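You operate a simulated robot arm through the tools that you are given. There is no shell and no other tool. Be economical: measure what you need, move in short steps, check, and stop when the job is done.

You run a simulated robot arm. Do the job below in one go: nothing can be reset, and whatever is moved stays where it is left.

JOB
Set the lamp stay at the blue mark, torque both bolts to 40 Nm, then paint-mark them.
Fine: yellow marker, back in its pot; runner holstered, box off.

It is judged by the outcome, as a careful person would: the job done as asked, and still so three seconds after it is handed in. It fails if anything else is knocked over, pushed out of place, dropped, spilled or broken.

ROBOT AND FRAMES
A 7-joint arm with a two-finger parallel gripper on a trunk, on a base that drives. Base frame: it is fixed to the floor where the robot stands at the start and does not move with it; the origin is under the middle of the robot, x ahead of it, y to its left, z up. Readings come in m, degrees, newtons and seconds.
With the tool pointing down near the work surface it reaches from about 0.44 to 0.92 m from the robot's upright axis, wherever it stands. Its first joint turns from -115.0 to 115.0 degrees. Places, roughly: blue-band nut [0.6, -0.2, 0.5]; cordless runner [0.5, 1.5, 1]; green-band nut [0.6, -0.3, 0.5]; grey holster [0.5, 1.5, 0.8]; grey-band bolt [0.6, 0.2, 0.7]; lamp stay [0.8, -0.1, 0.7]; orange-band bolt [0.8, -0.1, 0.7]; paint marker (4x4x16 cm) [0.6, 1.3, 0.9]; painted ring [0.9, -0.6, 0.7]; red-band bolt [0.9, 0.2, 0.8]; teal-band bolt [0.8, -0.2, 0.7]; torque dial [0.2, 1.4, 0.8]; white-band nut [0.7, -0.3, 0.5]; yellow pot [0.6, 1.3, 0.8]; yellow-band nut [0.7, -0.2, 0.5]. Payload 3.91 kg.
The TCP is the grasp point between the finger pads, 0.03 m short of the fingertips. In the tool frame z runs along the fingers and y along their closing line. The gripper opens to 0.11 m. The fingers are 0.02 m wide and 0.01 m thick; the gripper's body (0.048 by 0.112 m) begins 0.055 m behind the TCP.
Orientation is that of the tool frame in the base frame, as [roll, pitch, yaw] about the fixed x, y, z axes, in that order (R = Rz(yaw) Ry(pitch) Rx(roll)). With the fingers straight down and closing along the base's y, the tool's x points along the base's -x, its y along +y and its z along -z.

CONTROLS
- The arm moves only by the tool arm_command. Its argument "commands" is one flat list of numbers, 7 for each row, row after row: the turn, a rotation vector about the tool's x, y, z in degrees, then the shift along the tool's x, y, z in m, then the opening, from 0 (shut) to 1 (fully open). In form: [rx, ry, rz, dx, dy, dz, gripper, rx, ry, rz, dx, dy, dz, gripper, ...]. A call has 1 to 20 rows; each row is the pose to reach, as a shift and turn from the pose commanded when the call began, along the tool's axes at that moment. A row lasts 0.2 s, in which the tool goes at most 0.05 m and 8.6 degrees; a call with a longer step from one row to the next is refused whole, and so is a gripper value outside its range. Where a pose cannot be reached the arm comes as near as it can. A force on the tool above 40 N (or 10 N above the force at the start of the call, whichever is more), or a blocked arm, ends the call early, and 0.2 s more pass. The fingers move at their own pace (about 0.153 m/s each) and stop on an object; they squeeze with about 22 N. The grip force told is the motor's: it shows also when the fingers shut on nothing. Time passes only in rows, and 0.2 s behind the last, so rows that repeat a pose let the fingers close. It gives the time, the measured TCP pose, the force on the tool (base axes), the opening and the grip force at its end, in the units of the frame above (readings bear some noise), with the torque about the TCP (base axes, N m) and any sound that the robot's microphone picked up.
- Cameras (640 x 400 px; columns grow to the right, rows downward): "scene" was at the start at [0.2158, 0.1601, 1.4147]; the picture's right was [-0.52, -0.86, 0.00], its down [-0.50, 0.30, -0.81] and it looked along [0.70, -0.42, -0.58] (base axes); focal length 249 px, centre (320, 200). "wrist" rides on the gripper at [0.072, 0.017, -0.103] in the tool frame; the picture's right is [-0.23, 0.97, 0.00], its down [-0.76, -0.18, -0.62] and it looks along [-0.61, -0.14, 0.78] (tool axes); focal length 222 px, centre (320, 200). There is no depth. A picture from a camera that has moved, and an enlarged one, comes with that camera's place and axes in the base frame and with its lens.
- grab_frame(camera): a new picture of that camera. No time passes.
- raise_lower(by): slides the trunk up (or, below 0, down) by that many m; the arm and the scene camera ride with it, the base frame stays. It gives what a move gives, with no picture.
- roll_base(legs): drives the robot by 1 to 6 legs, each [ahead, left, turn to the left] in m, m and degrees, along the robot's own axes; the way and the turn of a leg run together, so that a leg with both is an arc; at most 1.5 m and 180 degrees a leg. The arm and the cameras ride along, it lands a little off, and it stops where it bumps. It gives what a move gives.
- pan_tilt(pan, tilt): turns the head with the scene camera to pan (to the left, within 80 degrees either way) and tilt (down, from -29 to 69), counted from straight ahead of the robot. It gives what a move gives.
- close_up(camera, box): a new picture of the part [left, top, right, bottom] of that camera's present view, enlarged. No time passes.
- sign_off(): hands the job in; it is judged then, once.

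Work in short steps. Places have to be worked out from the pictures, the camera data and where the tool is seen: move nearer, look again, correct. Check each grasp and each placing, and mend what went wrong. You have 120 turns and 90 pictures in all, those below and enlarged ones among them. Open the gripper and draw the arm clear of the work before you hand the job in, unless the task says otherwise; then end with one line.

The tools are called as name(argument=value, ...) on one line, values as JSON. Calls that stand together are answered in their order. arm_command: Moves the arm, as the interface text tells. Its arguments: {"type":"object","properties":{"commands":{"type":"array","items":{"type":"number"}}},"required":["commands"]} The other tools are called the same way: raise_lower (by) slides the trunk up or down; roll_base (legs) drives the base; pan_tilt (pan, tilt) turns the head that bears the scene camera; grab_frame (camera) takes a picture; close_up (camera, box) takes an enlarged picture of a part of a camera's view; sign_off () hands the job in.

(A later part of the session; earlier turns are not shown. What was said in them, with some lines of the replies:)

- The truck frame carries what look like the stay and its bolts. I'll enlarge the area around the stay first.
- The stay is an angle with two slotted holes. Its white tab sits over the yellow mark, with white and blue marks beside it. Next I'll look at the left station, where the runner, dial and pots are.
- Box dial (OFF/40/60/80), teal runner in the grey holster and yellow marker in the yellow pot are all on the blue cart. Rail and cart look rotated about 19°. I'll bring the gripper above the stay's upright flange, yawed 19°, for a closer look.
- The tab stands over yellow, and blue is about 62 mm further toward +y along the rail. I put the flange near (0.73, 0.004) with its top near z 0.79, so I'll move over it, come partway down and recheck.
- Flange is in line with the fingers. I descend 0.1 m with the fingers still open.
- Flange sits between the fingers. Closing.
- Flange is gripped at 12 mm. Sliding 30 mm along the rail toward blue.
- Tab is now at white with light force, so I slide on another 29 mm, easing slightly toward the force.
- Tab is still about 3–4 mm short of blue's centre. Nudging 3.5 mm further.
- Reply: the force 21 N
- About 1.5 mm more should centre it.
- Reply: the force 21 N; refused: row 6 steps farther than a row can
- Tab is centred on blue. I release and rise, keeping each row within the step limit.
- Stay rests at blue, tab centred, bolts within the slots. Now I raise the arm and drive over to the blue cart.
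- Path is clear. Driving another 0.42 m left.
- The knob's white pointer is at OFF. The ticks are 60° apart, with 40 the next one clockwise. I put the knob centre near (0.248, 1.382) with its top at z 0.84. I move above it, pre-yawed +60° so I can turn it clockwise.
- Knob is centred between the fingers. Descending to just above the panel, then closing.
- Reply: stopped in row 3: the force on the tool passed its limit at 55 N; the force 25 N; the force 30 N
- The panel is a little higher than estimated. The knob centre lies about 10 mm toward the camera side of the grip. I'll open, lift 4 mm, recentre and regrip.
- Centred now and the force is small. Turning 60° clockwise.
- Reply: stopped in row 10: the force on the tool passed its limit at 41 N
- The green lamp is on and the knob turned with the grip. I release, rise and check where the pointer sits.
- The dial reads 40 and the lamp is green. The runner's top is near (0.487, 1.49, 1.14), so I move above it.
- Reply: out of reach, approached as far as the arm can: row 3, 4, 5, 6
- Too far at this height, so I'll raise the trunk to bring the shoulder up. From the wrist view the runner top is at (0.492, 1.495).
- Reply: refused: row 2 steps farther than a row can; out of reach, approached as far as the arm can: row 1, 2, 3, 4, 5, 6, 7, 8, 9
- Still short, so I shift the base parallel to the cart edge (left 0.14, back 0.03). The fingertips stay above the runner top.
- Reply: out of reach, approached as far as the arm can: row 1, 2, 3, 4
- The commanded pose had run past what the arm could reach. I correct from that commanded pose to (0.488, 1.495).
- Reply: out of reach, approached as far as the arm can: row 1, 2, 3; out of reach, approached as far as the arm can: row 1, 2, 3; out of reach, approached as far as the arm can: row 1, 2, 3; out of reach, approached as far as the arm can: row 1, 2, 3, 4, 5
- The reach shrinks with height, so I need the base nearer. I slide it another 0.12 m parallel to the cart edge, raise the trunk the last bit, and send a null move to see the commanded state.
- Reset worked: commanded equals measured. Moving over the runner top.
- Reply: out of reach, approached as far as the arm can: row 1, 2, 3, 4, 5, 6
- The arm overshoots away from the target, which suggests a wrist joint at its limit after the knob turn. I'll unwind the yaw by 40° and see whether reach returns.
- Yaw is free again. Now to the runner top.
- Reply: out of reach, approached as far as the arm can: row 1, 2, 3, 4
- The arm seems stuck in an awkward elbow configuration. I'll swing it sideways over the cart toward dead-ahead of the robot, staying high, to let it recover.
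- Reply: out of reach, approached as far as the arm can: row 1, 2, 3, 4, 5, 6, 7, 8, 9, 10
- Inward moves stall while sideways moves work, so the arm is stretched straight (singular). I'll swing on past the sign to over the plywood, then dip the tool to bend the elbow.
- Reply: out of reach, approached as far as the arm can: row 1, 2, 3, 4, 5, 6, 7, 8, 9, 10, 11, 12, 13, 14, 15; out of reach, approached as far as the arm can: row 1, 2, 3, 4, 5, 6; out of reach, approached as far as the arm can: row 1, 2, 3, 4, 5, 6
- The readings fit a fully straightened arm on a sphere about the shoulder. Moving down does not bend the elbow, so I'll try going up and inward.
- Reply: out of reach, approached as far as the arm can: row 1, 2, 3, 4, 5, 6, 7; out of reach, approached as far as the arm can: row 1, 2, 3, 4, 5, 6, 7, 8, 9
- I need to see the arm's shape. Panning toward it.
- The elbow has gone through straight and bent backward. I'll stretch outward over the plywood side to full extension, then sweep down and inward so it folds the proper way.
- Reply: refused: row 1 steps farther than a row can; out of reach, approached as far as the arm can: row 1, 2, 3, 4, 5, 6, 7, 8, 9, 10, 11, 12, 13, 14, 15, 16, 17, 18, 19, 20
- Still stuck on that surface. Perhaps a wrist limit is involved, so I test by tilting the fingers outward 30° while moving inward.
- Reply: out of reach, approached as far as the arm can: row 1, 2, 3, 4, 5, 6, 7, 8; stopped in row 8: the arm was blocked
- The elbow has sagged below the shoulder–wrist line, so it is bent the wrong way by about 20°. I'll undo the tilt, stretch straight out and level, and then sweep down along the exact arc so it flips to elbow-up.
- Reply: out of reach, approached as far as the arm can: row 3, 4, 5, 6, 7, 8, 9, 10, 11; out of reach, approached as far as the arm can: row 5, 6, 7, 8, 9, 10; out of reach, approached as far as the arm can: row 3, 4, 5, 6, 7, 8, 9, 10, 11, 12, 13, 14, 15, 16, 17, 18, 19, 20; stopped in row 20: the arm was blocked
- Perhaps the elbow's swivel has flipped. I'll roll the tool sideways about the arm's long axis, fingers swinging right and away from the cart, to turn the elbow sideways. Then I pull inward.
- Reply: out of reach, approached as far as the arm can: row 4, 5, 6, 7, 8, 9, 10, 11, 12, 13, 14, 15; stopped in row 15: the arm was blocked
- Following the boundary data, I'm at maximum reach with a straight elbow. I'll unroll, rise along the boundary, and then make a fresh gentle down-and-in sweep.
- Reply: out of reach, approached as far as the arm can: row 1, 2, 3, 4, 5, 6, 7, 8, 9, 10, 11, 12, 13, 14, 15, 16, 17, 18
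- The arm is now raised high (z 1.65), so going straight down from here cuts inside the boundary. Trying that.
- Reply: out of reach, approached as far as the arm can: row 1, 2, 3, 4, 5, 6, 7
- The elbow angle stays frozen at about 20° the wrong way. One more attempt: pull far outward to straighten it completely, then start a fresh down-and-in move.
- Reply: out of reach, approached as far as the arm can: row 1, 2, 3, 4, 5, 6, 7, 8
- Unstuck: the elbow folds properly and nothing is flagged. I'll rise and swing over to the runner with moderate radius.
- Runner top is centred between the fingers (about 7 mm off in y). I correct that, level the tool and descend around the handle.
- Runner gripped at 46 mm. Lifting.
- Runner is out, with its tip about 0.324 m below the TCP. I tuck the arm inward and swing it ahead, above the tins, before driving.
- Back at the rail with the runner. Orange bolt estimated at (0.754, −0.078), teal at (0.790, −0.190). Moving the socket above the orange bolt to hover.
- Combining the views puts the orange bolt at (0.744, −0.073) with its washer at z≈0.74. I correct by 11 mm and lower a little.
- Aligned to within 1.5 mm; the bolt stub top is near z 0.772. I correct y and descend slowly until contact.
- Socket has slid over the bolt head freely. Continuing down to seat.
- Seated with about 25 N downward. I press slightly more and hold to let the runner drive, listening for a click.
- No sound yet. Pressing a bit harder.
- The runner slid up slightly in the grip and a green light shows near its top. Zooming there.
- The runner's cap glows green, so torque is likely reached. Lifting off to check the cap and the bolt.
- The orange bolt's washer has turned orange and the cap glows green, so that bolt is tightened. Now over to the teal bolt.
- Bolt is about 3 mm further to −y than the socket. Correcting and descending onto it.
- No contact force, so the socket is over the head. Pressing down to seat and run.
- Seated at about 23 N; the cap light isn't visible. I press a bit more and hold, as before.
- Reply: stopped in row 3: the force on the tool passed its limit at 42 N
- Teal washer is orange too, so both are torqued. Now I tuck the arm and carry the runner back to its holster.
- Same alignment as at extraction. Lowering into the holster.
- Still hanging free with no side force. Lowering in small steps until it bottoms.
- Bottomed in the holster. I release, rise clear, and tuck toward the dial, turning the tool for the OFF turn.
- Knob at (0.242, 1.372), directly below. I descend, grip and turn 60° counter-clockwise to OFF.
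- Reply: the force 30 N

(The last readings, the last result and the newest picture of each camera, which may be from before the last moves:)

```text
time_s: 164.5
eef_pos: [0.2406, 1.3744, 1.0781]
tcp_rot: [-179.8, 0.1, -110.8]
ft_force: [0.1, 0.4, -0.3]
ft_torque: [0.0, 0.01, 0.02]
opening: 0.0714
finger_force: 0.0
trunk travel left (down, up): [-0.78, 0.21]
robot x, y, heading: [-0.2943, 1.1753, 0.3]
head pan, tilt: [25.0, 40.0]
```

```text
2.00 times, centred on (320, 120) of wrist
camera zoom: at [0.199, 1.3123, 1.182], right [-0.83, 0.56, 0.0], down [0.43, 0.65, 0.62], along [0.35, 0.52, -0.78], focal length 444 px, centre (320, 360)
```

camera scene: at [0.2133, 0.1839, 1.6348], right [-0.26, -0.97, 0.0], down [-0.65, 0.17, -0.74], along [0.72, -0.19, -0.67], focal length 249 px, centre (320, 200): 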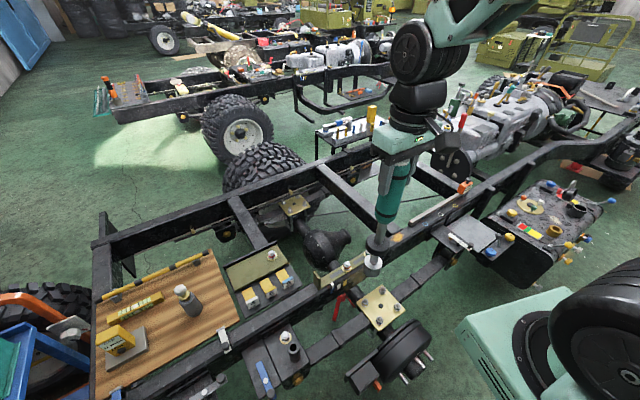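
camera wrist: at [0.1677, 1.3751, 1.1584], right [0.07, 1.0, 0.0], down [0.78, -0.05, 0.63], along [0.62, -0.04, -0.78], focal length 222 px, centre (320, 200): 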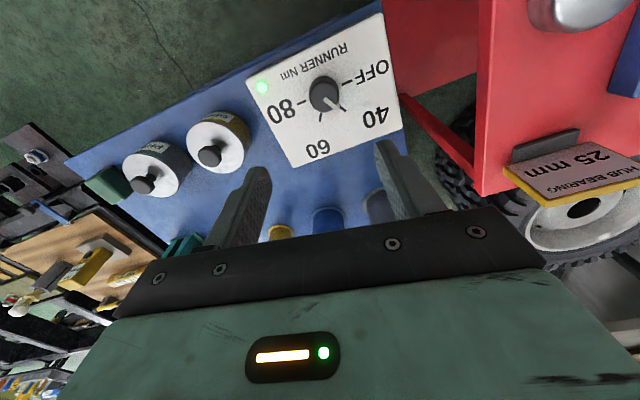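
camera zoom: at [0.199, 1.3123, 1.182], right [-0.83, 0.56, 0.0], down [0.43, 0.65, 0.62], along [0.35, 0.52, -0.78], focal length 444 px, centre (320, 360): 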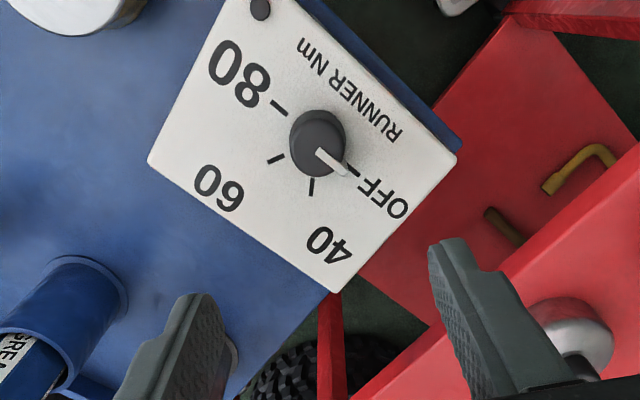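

Dial is at OFF with its lamp dark. The marker top is estimated at (0.567, 1.252, 0.94). I drive forward 0.12 m and move above it.

roll_base(legs=[[0.12, 0, 0]])

arm_command(commands=[0, 0, 7, 0.007, -0.039, 0, 0.65, 0, 0, 14, 0.014, -0.079, 0, 0.65, 0, 0, 21, 0.02, -0.118, 0, 0.7, 0, 0, 28, 0.027, -0.158, 0, 0.7, 0, 0, 35, 0.034, -0.197, 0, 0.7, 0, 0, 43, 0.0406, -0.2368, 0, 0.7, 0, 0, 43, 0.0406, -0.2368, 0, 0.7])

grab_frame(camera="wrist")

```text
time_s: 165.7
eef_pos: [0.3615, 1.3747, 1.0792]
tcp_rot: [-179.8, 0.0, -110.8]
ft_force: [-1.1, 0.2, -0.1]
ft_torque: [0.01, -0.04, 0.01]
opening: 0.0715
finger_force: 0.0
trunk travel left (down, up): [-0.78, 0.21]
robot x, y, heading: [-0.1717, 1.1722, 0.3]
head pan, tilt: [25.0, 40.0]
```

```text
time_s: 167.3
eef_pos: [0.5685, 1.2522, 1.0775]
tcp_rot: [180.0, 0.2, -153.9]
ft_force: [-0.6, -0.4, -0.1]
ft_torque: [0.01, 0.02, -0.02]
opening: 0.0773
finger_force: 0.1
trunk travel left (down, up): [-0.78, 0.21]
robot x, y, heading: [-0.1784, 1.1751, -0.0]
head pan, tilt: [25.0, 40.0]
```

```text
4 pictures are left
camera wrist: at [0.4958, 1.2346, 1.182], right [-0.22, 0.97, 0.0], down [0.76, 0.17, 0.63], along [0.61, 0.14, -0.78], focal length 222 px, centre (320, 200)
```

wrist: 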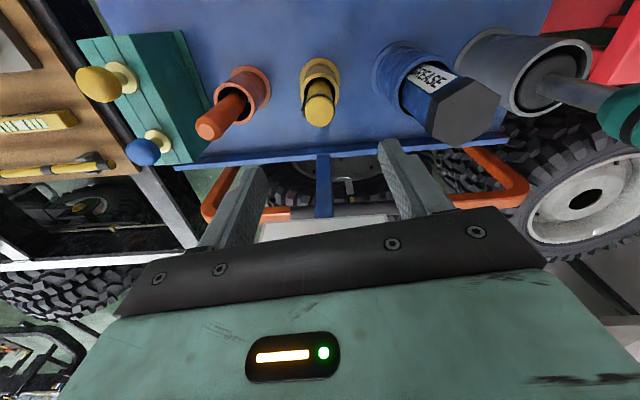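

Marker is centred between the fingers (4 mm x correction). Descending to grip its upper part.

arm_command(commands=[0, 0, 0, 0.004, 0.001, 0.04, 0.7, 0, 0, 0, 0.004, 0.001, 0.08, 0.7, 0, 0, 0, 0.004, 0.001, 0.12, 0.7, 0, 0, 0, 0.004, 0.001, 0.15, 0.7, 0, 0, 0, 0.004, 0.001, 0.17, 0.7, 0, 0, 0, 0.004, 0.001, 0.17, 0.4, 0, 0, 0, 0.004, 0.001, 0.17, 0.2, 0, 0, 0, 0.004, 0.001, 0.17, 0, 0, 0, 0, 0.004, 0.001, 0.17, 0, 0, 0, 0, 0.004, 0.001, 0.17, 0])

```text
time_s: 169.5
eef_pos: [0.5659, 1.2516, 0.9087]
tcp_rot: [-179.9, 0.2, -153.8]
ft_force: [-0.7, 0.2, -0.5]
ft_torque: [0.01, -0.01, 0.01]
opening: 0.0308
finger_force: 21.9
trunk travel left (down, up): [-0.78, 0.21]
robot x, y, heading: [-0.1738, 1.1734, 0.1]
head pan, tilt: [25.0, 40.0]
```

Marker gripped at 31 mm. I lift it straight out, tuck, and drive back to the rail.

arm_command(commands=[0, 0, 0, 0, 0, -0.03, 0, 0, 0, 0, 0, 0, -0.065, 0, 0, 0, 0, 0, 0, -0.1, 0, 0, 0, 0, 0, 0, -0.14, 0, 0, 0, 0, 0, 0, -0.18, 0, 0, 0, 0, 0, 0, -0.2, 0, 0, 0, 2, 0.045, -0.006, -0.2, 0, 0, 0, 4, 0.09, -0.013, -0.2, 0, 0, 0, 6, 0.135, -0.02, -0.2, 0, 0, 0, 8, 0.18, -0.026, -0.2, 0, 0, 0, 9, 0.227, -0.0328, -0.2, 0])

roll_base(legs=[[0, -0.6, 0], [0.0, -0.575, 0], [0.165, 0, 0]])

```text
time_s: 171.9
eef_pos: [0.3767, 1.122, 1.1074]
tcp_rot: [179.9, 0.2, -162.8]
ft_force: [0.9, 0.2, 0.3]
ft_torque: [-0.01, 0.02, 0.02]
opening: 0.0309
finger_force: 22.5
trunk travel left (down, up): [-0.78, 0.21]
robot x, y, heading: [-0.1719, 1.1724, 0.4]
head pan, tilt: [25.0, 40.0]
```

```text
time_s: 179.2
eef_pos: [0.5493, -0.0475, 1.1081]
tcp_rot: [-180.0, 0.3, -162.6]
ft_force: [-0.6, 0.5, 0.3]
ft_torque: [-0.01, 0.01, -0.01]
opening: 0.0307
finger_force: 21.9
trunk travel left (down, up): [-0.78, 0.21]
robot x, y, heading: [-0.0018, -0.0009, 0.6]
head pan, tilt: [25.0, 40.0]
```

Marker still held. Moving it above the orange bolt and hovering.

arm_command(commands=[0, 0, 0, -0.044, -0.021, 0, 0, 0, 0, 0, -0.088, -0.042, 0, 0, 0, 0, 0, -0.132, -0.063, 0, 0, 0, 0, 0, -0.177, -0.0838, 0, 0, 0, 0, 0, -0.177, -0.0838, 0.045, 0, 0, 0, 0, -0.177, -0.0838, 0.09, 0, 0, 0, 0, -0.177, -0.0838, 0.135, 0, 0, 0, 0, -0.177, -0.0838, 0.18, 0])

pan_tilt(pan=-15, tilt=42)

close_up(camera="scene", box=[300, 150, 428, 250])

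```text
time_s: 181.0
eef_pos: [0.7439, -0.0736, 0.9288]
tcp_rot: [180.0, 0.2, -162.6]
ft_force: [0.0, 0.2, -0.6]
ft_torque: [-0.01, -0.03, -0.02]
opening: 0.0306
finger_force: 21.9
trunk travel left (down, up): [-0.78, 0.21]
robot x, y, heading: [0.0016, 0.0042, 0.3]
head pan, tilt: [25.0, 40.0]
```

```text
time_s: 182.1
eef_pos: [0.7441, -0.0745, 0.9273]
tcp_rot: [-180.0, 0.2, -162.6]
ft_force: [-0.3, 0.4, -0.1]
ft_torque: [0.01, -0.03, 0.01]
opening: 0.0308
finger_force: 22.4
trunk travel left (down, up): [-0.78, 0.21]
robot x, y, heading: [-0.0005, 0.0048, 0.6]
head pan, tilt: [-15.0, 42.0]
```

```text
4.00 times, centred on (364, 200) of scene
camera zoom: at [0.2196, 0.1896, 1.4349], right [-0.25, -0.97, 0.0], down [-0.65, 0.17, -0.74], along [0.72, -0.19, -0.67], focal length 998 px, centre (144, 200)
```

zoom: 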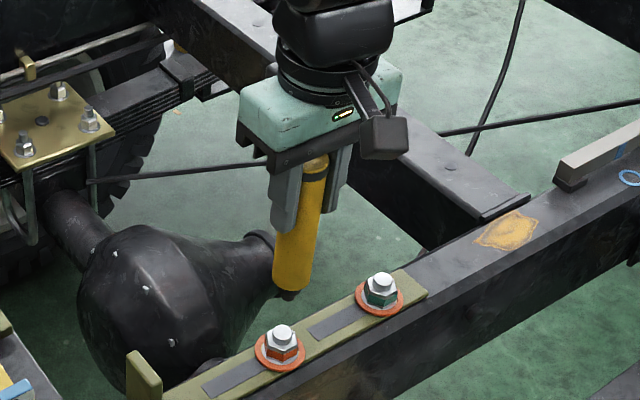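

The nib is aligned over the orange bolt and about 42 mm above it. Lowering gently to touch.

arm_command(commands=[0, 0, 0, 0, 0.001, 0.012, 0, 0, 0, 0, 0, 0.001, 0.024, 0, 0, 0, 0, 0, 0.001, 0.032, 0, 0, 0, 0, 0, 0.001, 0.036, 0, 0, 0, 0, 0, 0.001, 0.039, 0])

```text
time_s: 183.3
eef_pos: [0.744, -0.0734, 0.889]
tcp_rot: [-180.0, 0.2, -162.6]
ft_force: [0.3, -0.3, 0.4]
ft_torque: [-0.01, 0.02, 0.0]
opening: 0.0306
finger_force: 21.9
trunk travel left (down, up): [-0.78, 0.21]
robot x, y, heading: [0.0001, 0.0053, 0.4]
head pan, tilt: [-15.0, 42.0]
```

arm_command(commands=[0, 0, 0, 0, 0, 0.0015, 0, 0, 0, 0, 0, 0, 0.003, 0, 0, 0, 0, 0, 0, 0.0045, 0, 0, 0, 0, 0, 0, 0.006, 0])

```text
time_s: 184.3
eef_pos: [0.7437, -0.0717, 0.8824]
tcp_rot: [-180.0, 0.2, -162.6]
ft_force: [0.2, 0.3, -0.8]
ft_torque: [-0.01, 0.0, -0.01]
opening: 0.0307
finger_force: 22.3
trunk travel left (down, up): [-0.78, 0.21]
robot x, y, heading: [-0.0037, 0.0051, 0.6]
head pan, tilt: [-15.0, 42.0]
```

No contact yet; the reading is still about 0 N. Continuing in small steps.

arm_command(commands=[0, 0, 0, 0, -0.001, 0.002, 0, 0, 0, 0, 0, -0.001, 0.004, 0, 0, 0, 0, 0, -0.001, 0.006, 0, 0, 0, 0, 0, -0.001, 0.007, 0])

```text
time_s: 185.3
eef_pos: [0.7459, -0.074, 0.8783]
tcp_rot: [-179.9, 0.5, -162.6]
ft_force: [0.2, 0.7, 19.4]
ft_torque: [0.12, -0.11, 0.04]
opening: 0.0307
finger_force: 22.5
trunk travel left (down, up): [-0.78, 0.21]
robot x, y, heading: [-0.0015, 0.0022, 0.4]
head pan, tilt: [-15.0, 42.0]
```

Contact at 19 N. I hold briefly with a tiny stroke, then lift and check.

arm_command(commands=[0, 0, 0, 0, 0, -0.001, 0, 0, 0, 0, 0.002, 0, -0.001, 0, 0, 0, 0, -0.002, 0, -0.001, 0, 0, 0, 0, 0, 0, -0.001, 0, 0, 0, 0, 0, 0, -0.02, 0, 0, 0, 0, 0, 0, -0.045, 0, 0, 0, 0, -0.0016, -0.04, -0.045, 0, 0, 0, 0, -0.0033, -0.08, -0.045, 0, 0, 0, 0, -0.005, -0.1186, -0.045, 0])

close_up(camera="scene", box=[316, 190, 396, 250])

```text
time_s: 187.3
eef_pos: [0.7841, -0.1847, 0.9202]
tcp_rot: [179.9, 0.3, -162.5]
ft_force: [1.0, 0.7, -0.7]
ft_torque: [-0.05, 0.0, -0.03]
opening: 0.0309
finger_force: 21.7
trunk travel left (down, up): [-0.78, 0.21]
robot x, y, heading: [-0.0019, 0.0068, 0.4]
head pan, tilt: [-15.0, 42.0]
```

```text
6.67 times, centred on (356, 220) of scene
camera zoom: at [0.2194, 0.1901, 1.4348], right [-0.25, -0.97, 0.0], down [-0.65, 0.17, -0.74], along [0.72, -0.19, -0.67], focal length 1663 px, centre (80, 67)
```

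zoom: 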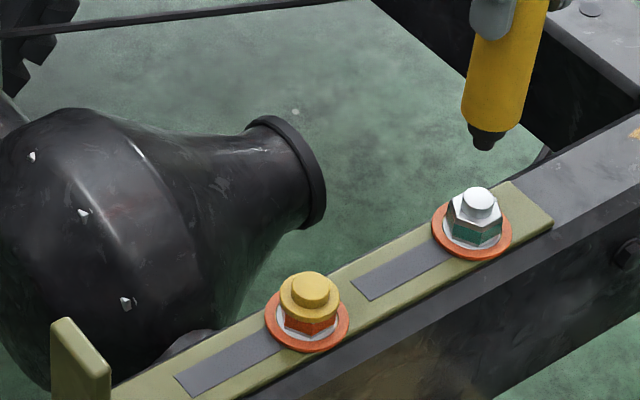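

Orange bolt is painted yellow. Teal needs a 3.4 mm shift, then I dab it the same way.

arm_command(commands=[0, 0, 0, 0.0018, -0.003, 0.01, 0, 0, 0, 0, 0.0018, -0.003, 0.02, 0, 0, 0, 0, 0.0018, -0.003, 0.03, 0, 0, 0, 0, 0.0018, -0.003, 0.035, 0, 0, 0, 0, 0.0018, -0.003, 0.039, 0, 0, 0, 0, 0.0018, -0.003, 0.041, 0])

```text
time_s: 188.7
eef_pos: [0.7834, -0.1879, 0.88]
tcp_rot: [180.0, 0.2, -162.6]
ft_force: [0.3, -0.1, -0.1]
ft_torque: [0.01, -0.04, 0.01]
opening: 0.0309
finger_force: 21.6
trunk travel left (down, up): [-0.78, 0.21]
robot x, y, heading: [0.0017, 0.0042, 0.5]
head pan, tilt: [-15.0, 42.0]
```

arm_command(commands=[0, 0, 0, 0, 0, 0.0015, 0, 0, 0, 0, 0, 0, 0.003, 0, 0, 0, 0, 0, 0, 0.004, 0, 0, 0, 0, 0, 0, 0.004, 0])

```text
time_s: 189.7
eef_pos: [0.7845, -0.1888, 0.8767]
tcp_rot: [-179.9, 0.2, -162.5]
ft_force: [-1.7, 1.0, 8.2]
ft_torque: [0.03, 0.19, -0.01]
opening: 0.0305
finger_force: 22.0
trunk travel left (down, up): [-0.78, 0.21]
robot x, y, heading: [-0.0041, -0.0008, 0.7]
head pan, tilt: [-15.0, 42.0]
```

Contact at 8 N. I press slightly and hold with a tiny stroke, lift, then check.

arm_command(commands=[0, 0, 0, 0, 0, 0.001, 0, 0, 0, 0, 0, 0, 0.001, 0, 0, 0, 0, 0.002, 0, 0, 0, 0, 0, 0, -0.002, 0, 0, 0, 0, 0, 0, 0, 0, 0, 0, 0, 0, 0, 0, 0, -0.02, 0, 0, 0, 0, 0, 0, -0.05, 0, 0, 0, 0, 0, 0, -0.09, 0, 0, 0, 0, 0, 0, -0.13, 0])

close_up(camera="scene", box=[306, 170, 402, 250])

```text
time_s: 191.7
eef_pos: [0.7824, -0.1885, 1.0068]
tcp_rot: [-180.0, 0.2, -162.7]
ft_force: [1.2, 0.3, 0.2]
ft_torque: [-0.01, 0.04, -0.02]
opening: 0.0306
finger_force: 22.0
trunk travel left (down, up): [-0.78, 0.21]
robot x, y, heading: [-0.002, 0.0044, 0.4]
head pan, tilt: [-15.0, 42.0]
```

```text
5.00 times, centred on (354, 210) of scene
camera zoom: at [0.2199, 0.1894, 1.4348], right [-0.25, -0.97, 0.0], down [-0.65, 0.17, -0.74], along [0.72, -0.19, -0.67], focal length 1247 px, centre (150, 150)
```

zoom: 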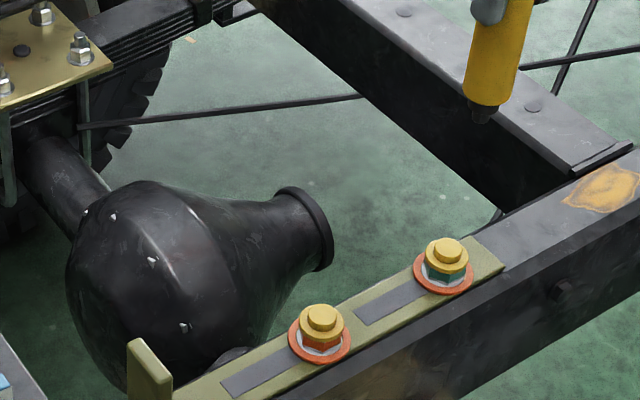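

Both bolts are painted. I tuck and take the marker back to its pot.

arm_command(commands=[0, 0, 0, 0.023, 0.025, -0.02, 0, 0, 0, 0, 0.048, 0.054, -0.035, 0, 0, 0, 0, 0.075, 0.084, -0.05, 0, 0, 0, 0, 0.102, 0.114, -0.065, 0, 0, 0, 0, 0.129, 0.144, -0.08, 0, 0, 0, 0, 0.155, 0.174, -0.09, 0, 0, 0, 0, 0.181, 0.204, -0.101, 0])

roll_base(legs=[[-0.17, 0, 0], [0, 0.6, 0], [0, 0.57, 0]])

```text
time_s: 193.3
eef_pos: [0.5494, -0.0486, 1.1065]
tcp_rot: [180.0, 0.3, -162.6]
ft_force: [-0.5, -0.8, -2.1]
ft_torque: [-0.02, 0.03, -0.04]
opening: 0.0307
finger_force: 21.6
trunk travel left (down, up): [-0.78, 0.21]
robot x, y, heading: [0.0016, 0.0042, 0.8]
head pan, tilt: [-15.0, 42.0]
```

```text
time_s: 200.6
eef_pos: [0.3699, 1.1223, 1.1067]
tcp_rot: [-179.9, 0.1, -162.7]
ft_force: [0.3, 0.8, 0.2]
ft_torque: [0.03, 0.03, 0.0]
opening: 0.0304
finger_force: 22.2
trunk travel left (down, up): [-0.78, 0.21]
robot x, y, heading: [-0.1781, 1.1752, 0.1]
head pan, tilt: [-15.0, 42.0]
```

arm_command(commands=[0, 0, -2, -0.045, 0.013, 0, 0, 0, 0, -4, -0.09, 0.026, 0, 0, 0, 0, -6, -0.135, 0.039, 0, 0, 0, 0, -8, -0.18, 0.052, 0, 0, 0, 0, -9, -0.2256, 0.0653, 0, 0, 0, 0, -9, -0.2256, 0.0653, 0, 0, 0, 0, -9, -0.2256, 0.0653, 0.02, 0])

pan_tilt(pan=15, tilt=45)

```text
time_s: 202.2
eef_pos: [0.566, 1.2526, 1.0883]
tcp_rot: [-180.0, 0.2, -153.7]
ft_force: [0.4, 0.0, -0.6]
ft_torque: [0.0, -0.05, -0.02]
opening: 0.0306
finger_force: 22.1
trunk travel left (down, up): [-0.78, 0.21]
robot x, y, heading: [-0.1808, 1.1743, 0.3]
head pan, tilt: [-15.0, 42.0]
```

```text
time_s: 203.2
eef_pos: [0.566, 1.2525, 1.087]
tcp_rot: [-180.0, 0.2, -153.7]
ft_force: [-0.8, -0.3, -1.2]
ft_torque: [0.01, 0.01, 0.03]
opening: 0.0308
finger_force: 22.4
trunk travel left (down, up): [-0.78, 0.21]
robot x, y, heading: [-0.1783, 1.1738, 0.2]
head pan, tilt: [15.0, 45.0]
```

Over the pot within 1 mm of where it was taken. Lowering in.

arm_command(commands=[0, 0, 0, 0, -0.001, 0.03, 0, 0, 0, 0, 0, -0.001, 0.06, 0, 0, 0, 0, 0, -0.001, 0.085, 0, 0, 0, 0, 0, -0.001, 0.105, 0, 0, 0, 0, 0, -0.001, 0.125, 0, 0, 0, 0, 0, -0.001, 0.14, 0, 0, 0, 0, 0, -0.001, 0.155, 0, 0, 0, 0, 0, -0.001, 0.167, 0, 0, 0, 0, 0, -0.001, 0.173, 0])

```text
time_s: 205.2
eef_pos: [0.5671, 1.2519, 0.9139]
tcp_rot: [-179.9, 0.2, -153.7]
ft_force: [0.6, -0.6, -0.1]
ft_torque: [0.02, 0.02, 0.0]
opening: 0.0308
finger_force: 21.8
trunk travel left (down, up): [-0.78, 0.21]
robot x, y, heading: [-0.1806, 1.175, 0.4]
head pan, tilt: [15.0, 45.0]
```

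arm_command(commands=[0, 0, 0, 0, 0, 0.002, 0, 0, 0, 0, 0, 0, 0.004, 0, 0, 0, 0, 0, 0, 0.006, 0, 0, 0, 0, 0, 0, 0.008, 0])

```text
time_s: 206.2
eef_pos: [0.5669, 1.2501, 0.9059]
tcp_rot: [-179.9, 0.2, -153.7]
ft_force: [-0.7, -0.1, 0.7]
ft_torque: [0.01, 0.05, -0.02]
opening: 0.0306
finger_force: 21.5
trunk travel left (down, up): [-0.78, 0.21]
robot x, y, heading: [-0.1766, 1.1724, 0.2]
head pan, tilt: [15.0, 45.0]
```

Still free, a few mm lower to go because the marker slipped in the grip while dabbing.

arm_command(commands=[0, 0, 0, 0, 0, 0.0015, 0, 0, 0, 0, 0, 0, 0.003, 0, 0, 0, 0, 0, 0, 0.0045, 0, 0, 0, 0, 0, 0, 0.006, 0])

```text
time_s: 207.2
eef_pos: [0.5683, 1.2508, 0.9025]
tcp_rot: [-179.9, 0.4, -153.6]
ft_force: [1.5, 0.6, 18.8]
ft_torque: [0.1, -0.17, -0.02]
opening: 0.0308
finger_force: 22.2
trunk travel left (down, up): [-0.78, 0.21]
robot x, y, heading: [-0.181, 1.1733, 0.5]
head pan, tilt: [15.0, 45.0]
```

Bottomed in the pot. I release, rise straight up, and draw back.

arm_command(commands=[0, 0, 0, 0, 0, -0.0015, 0.2, 0, 0, 0, 0, 0, -0.0015, 0.5, 0, 0, 0, 0, 0, -0.0015, 0.7, 0, 0, 0, 0, 0, -0.0015, 0.7, 0, 0, 0, 0, 0, -0.03, 0.7, 0, 0, 0, 0, 0, -0.07, 0.7, 0, 0, 0, 0, 0, -0.11, 0.7, 0, 0, 0, 0, 0, -0.15, 0.7, 0, 0, 0, 0, 0, -0.19, 0.7, 0, 0, 0, 0.04, 0, -0.2, 0.7, 0, 0, 0, 0.08, 0, -0.2, 0.7, 0, 0, 0, 0.12, 0, -0.2, 0.7, 0, 0, 0, 0.16, 0, -0.2, 0.7, 0, 0, 0, 0.2, 0, -0.2, 0.7])

pan_tilt(pan=30, tilt=42)

grab_frame(camera="scene")

```text
time_s: 210.2
eef_pos: [0.3862, 1.1616, 1.1001]
tcp_rot: [-179.9, 0.2, -153.6]
ft_force: [0.5, 0.3, -0.1]
ft_torque: [-0.02, 0.02, 0.01]
opening: 0.077
finger_force: 0.0
trunk travel left (down, up): [-0.78, 0.21]
robot x, y, heading: [-0.1793, 1.1782, 0.3]
head pan, tilt: [15.0, 45.0]
```

```text
time_s: 210.9
eef_pos: [0.3875, 1.1628, 1.1001]
tcp_rot: [-179.9, 0.1, -153.7]
ft_force: [-0.4, -0.3, 0.2]
ft_torque: [-0.04, 0.01, 0.0]
opening: 0.0769
finger_force: 0.0
trunk travel left (down, up): [-0.78, 0.21]
robot x, y, heading: [-0.1747, 1.1761, 0.6]
head pan, tilt: [30.0, 42.0]
```

```text
0 pictures are left
camera scene: at [0.0327, 1.4243, 1.4349], right [0.51, -0.86, 0.0], down [-0.58, -0.34, -0.74], along [0.64, 0.38, -0.67], focal length 249 px, centre (320, 200)
```

scene: 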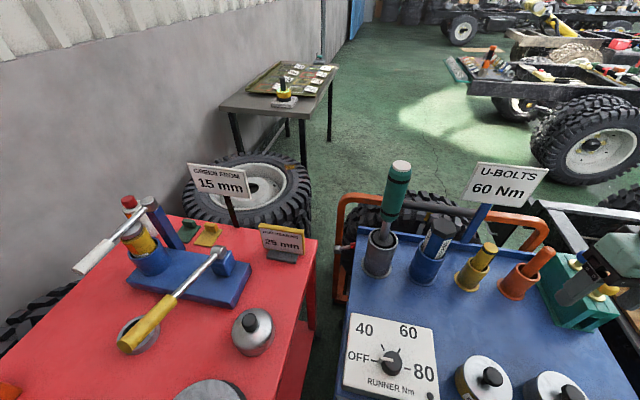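

The runner is in its holster, the marker is in its pot, the dial is at OFF and the arm is clear of the work. Handing in.

sign_off()

```text
The job is handed in.
```

The lamp stay is at the blue mark. Both bolts were run with the dial at 40 Nm, and both washers turned orange. Both bolts are paint-marked yellow, the marker is back in its pot, the runner is holstered, and the box is off.
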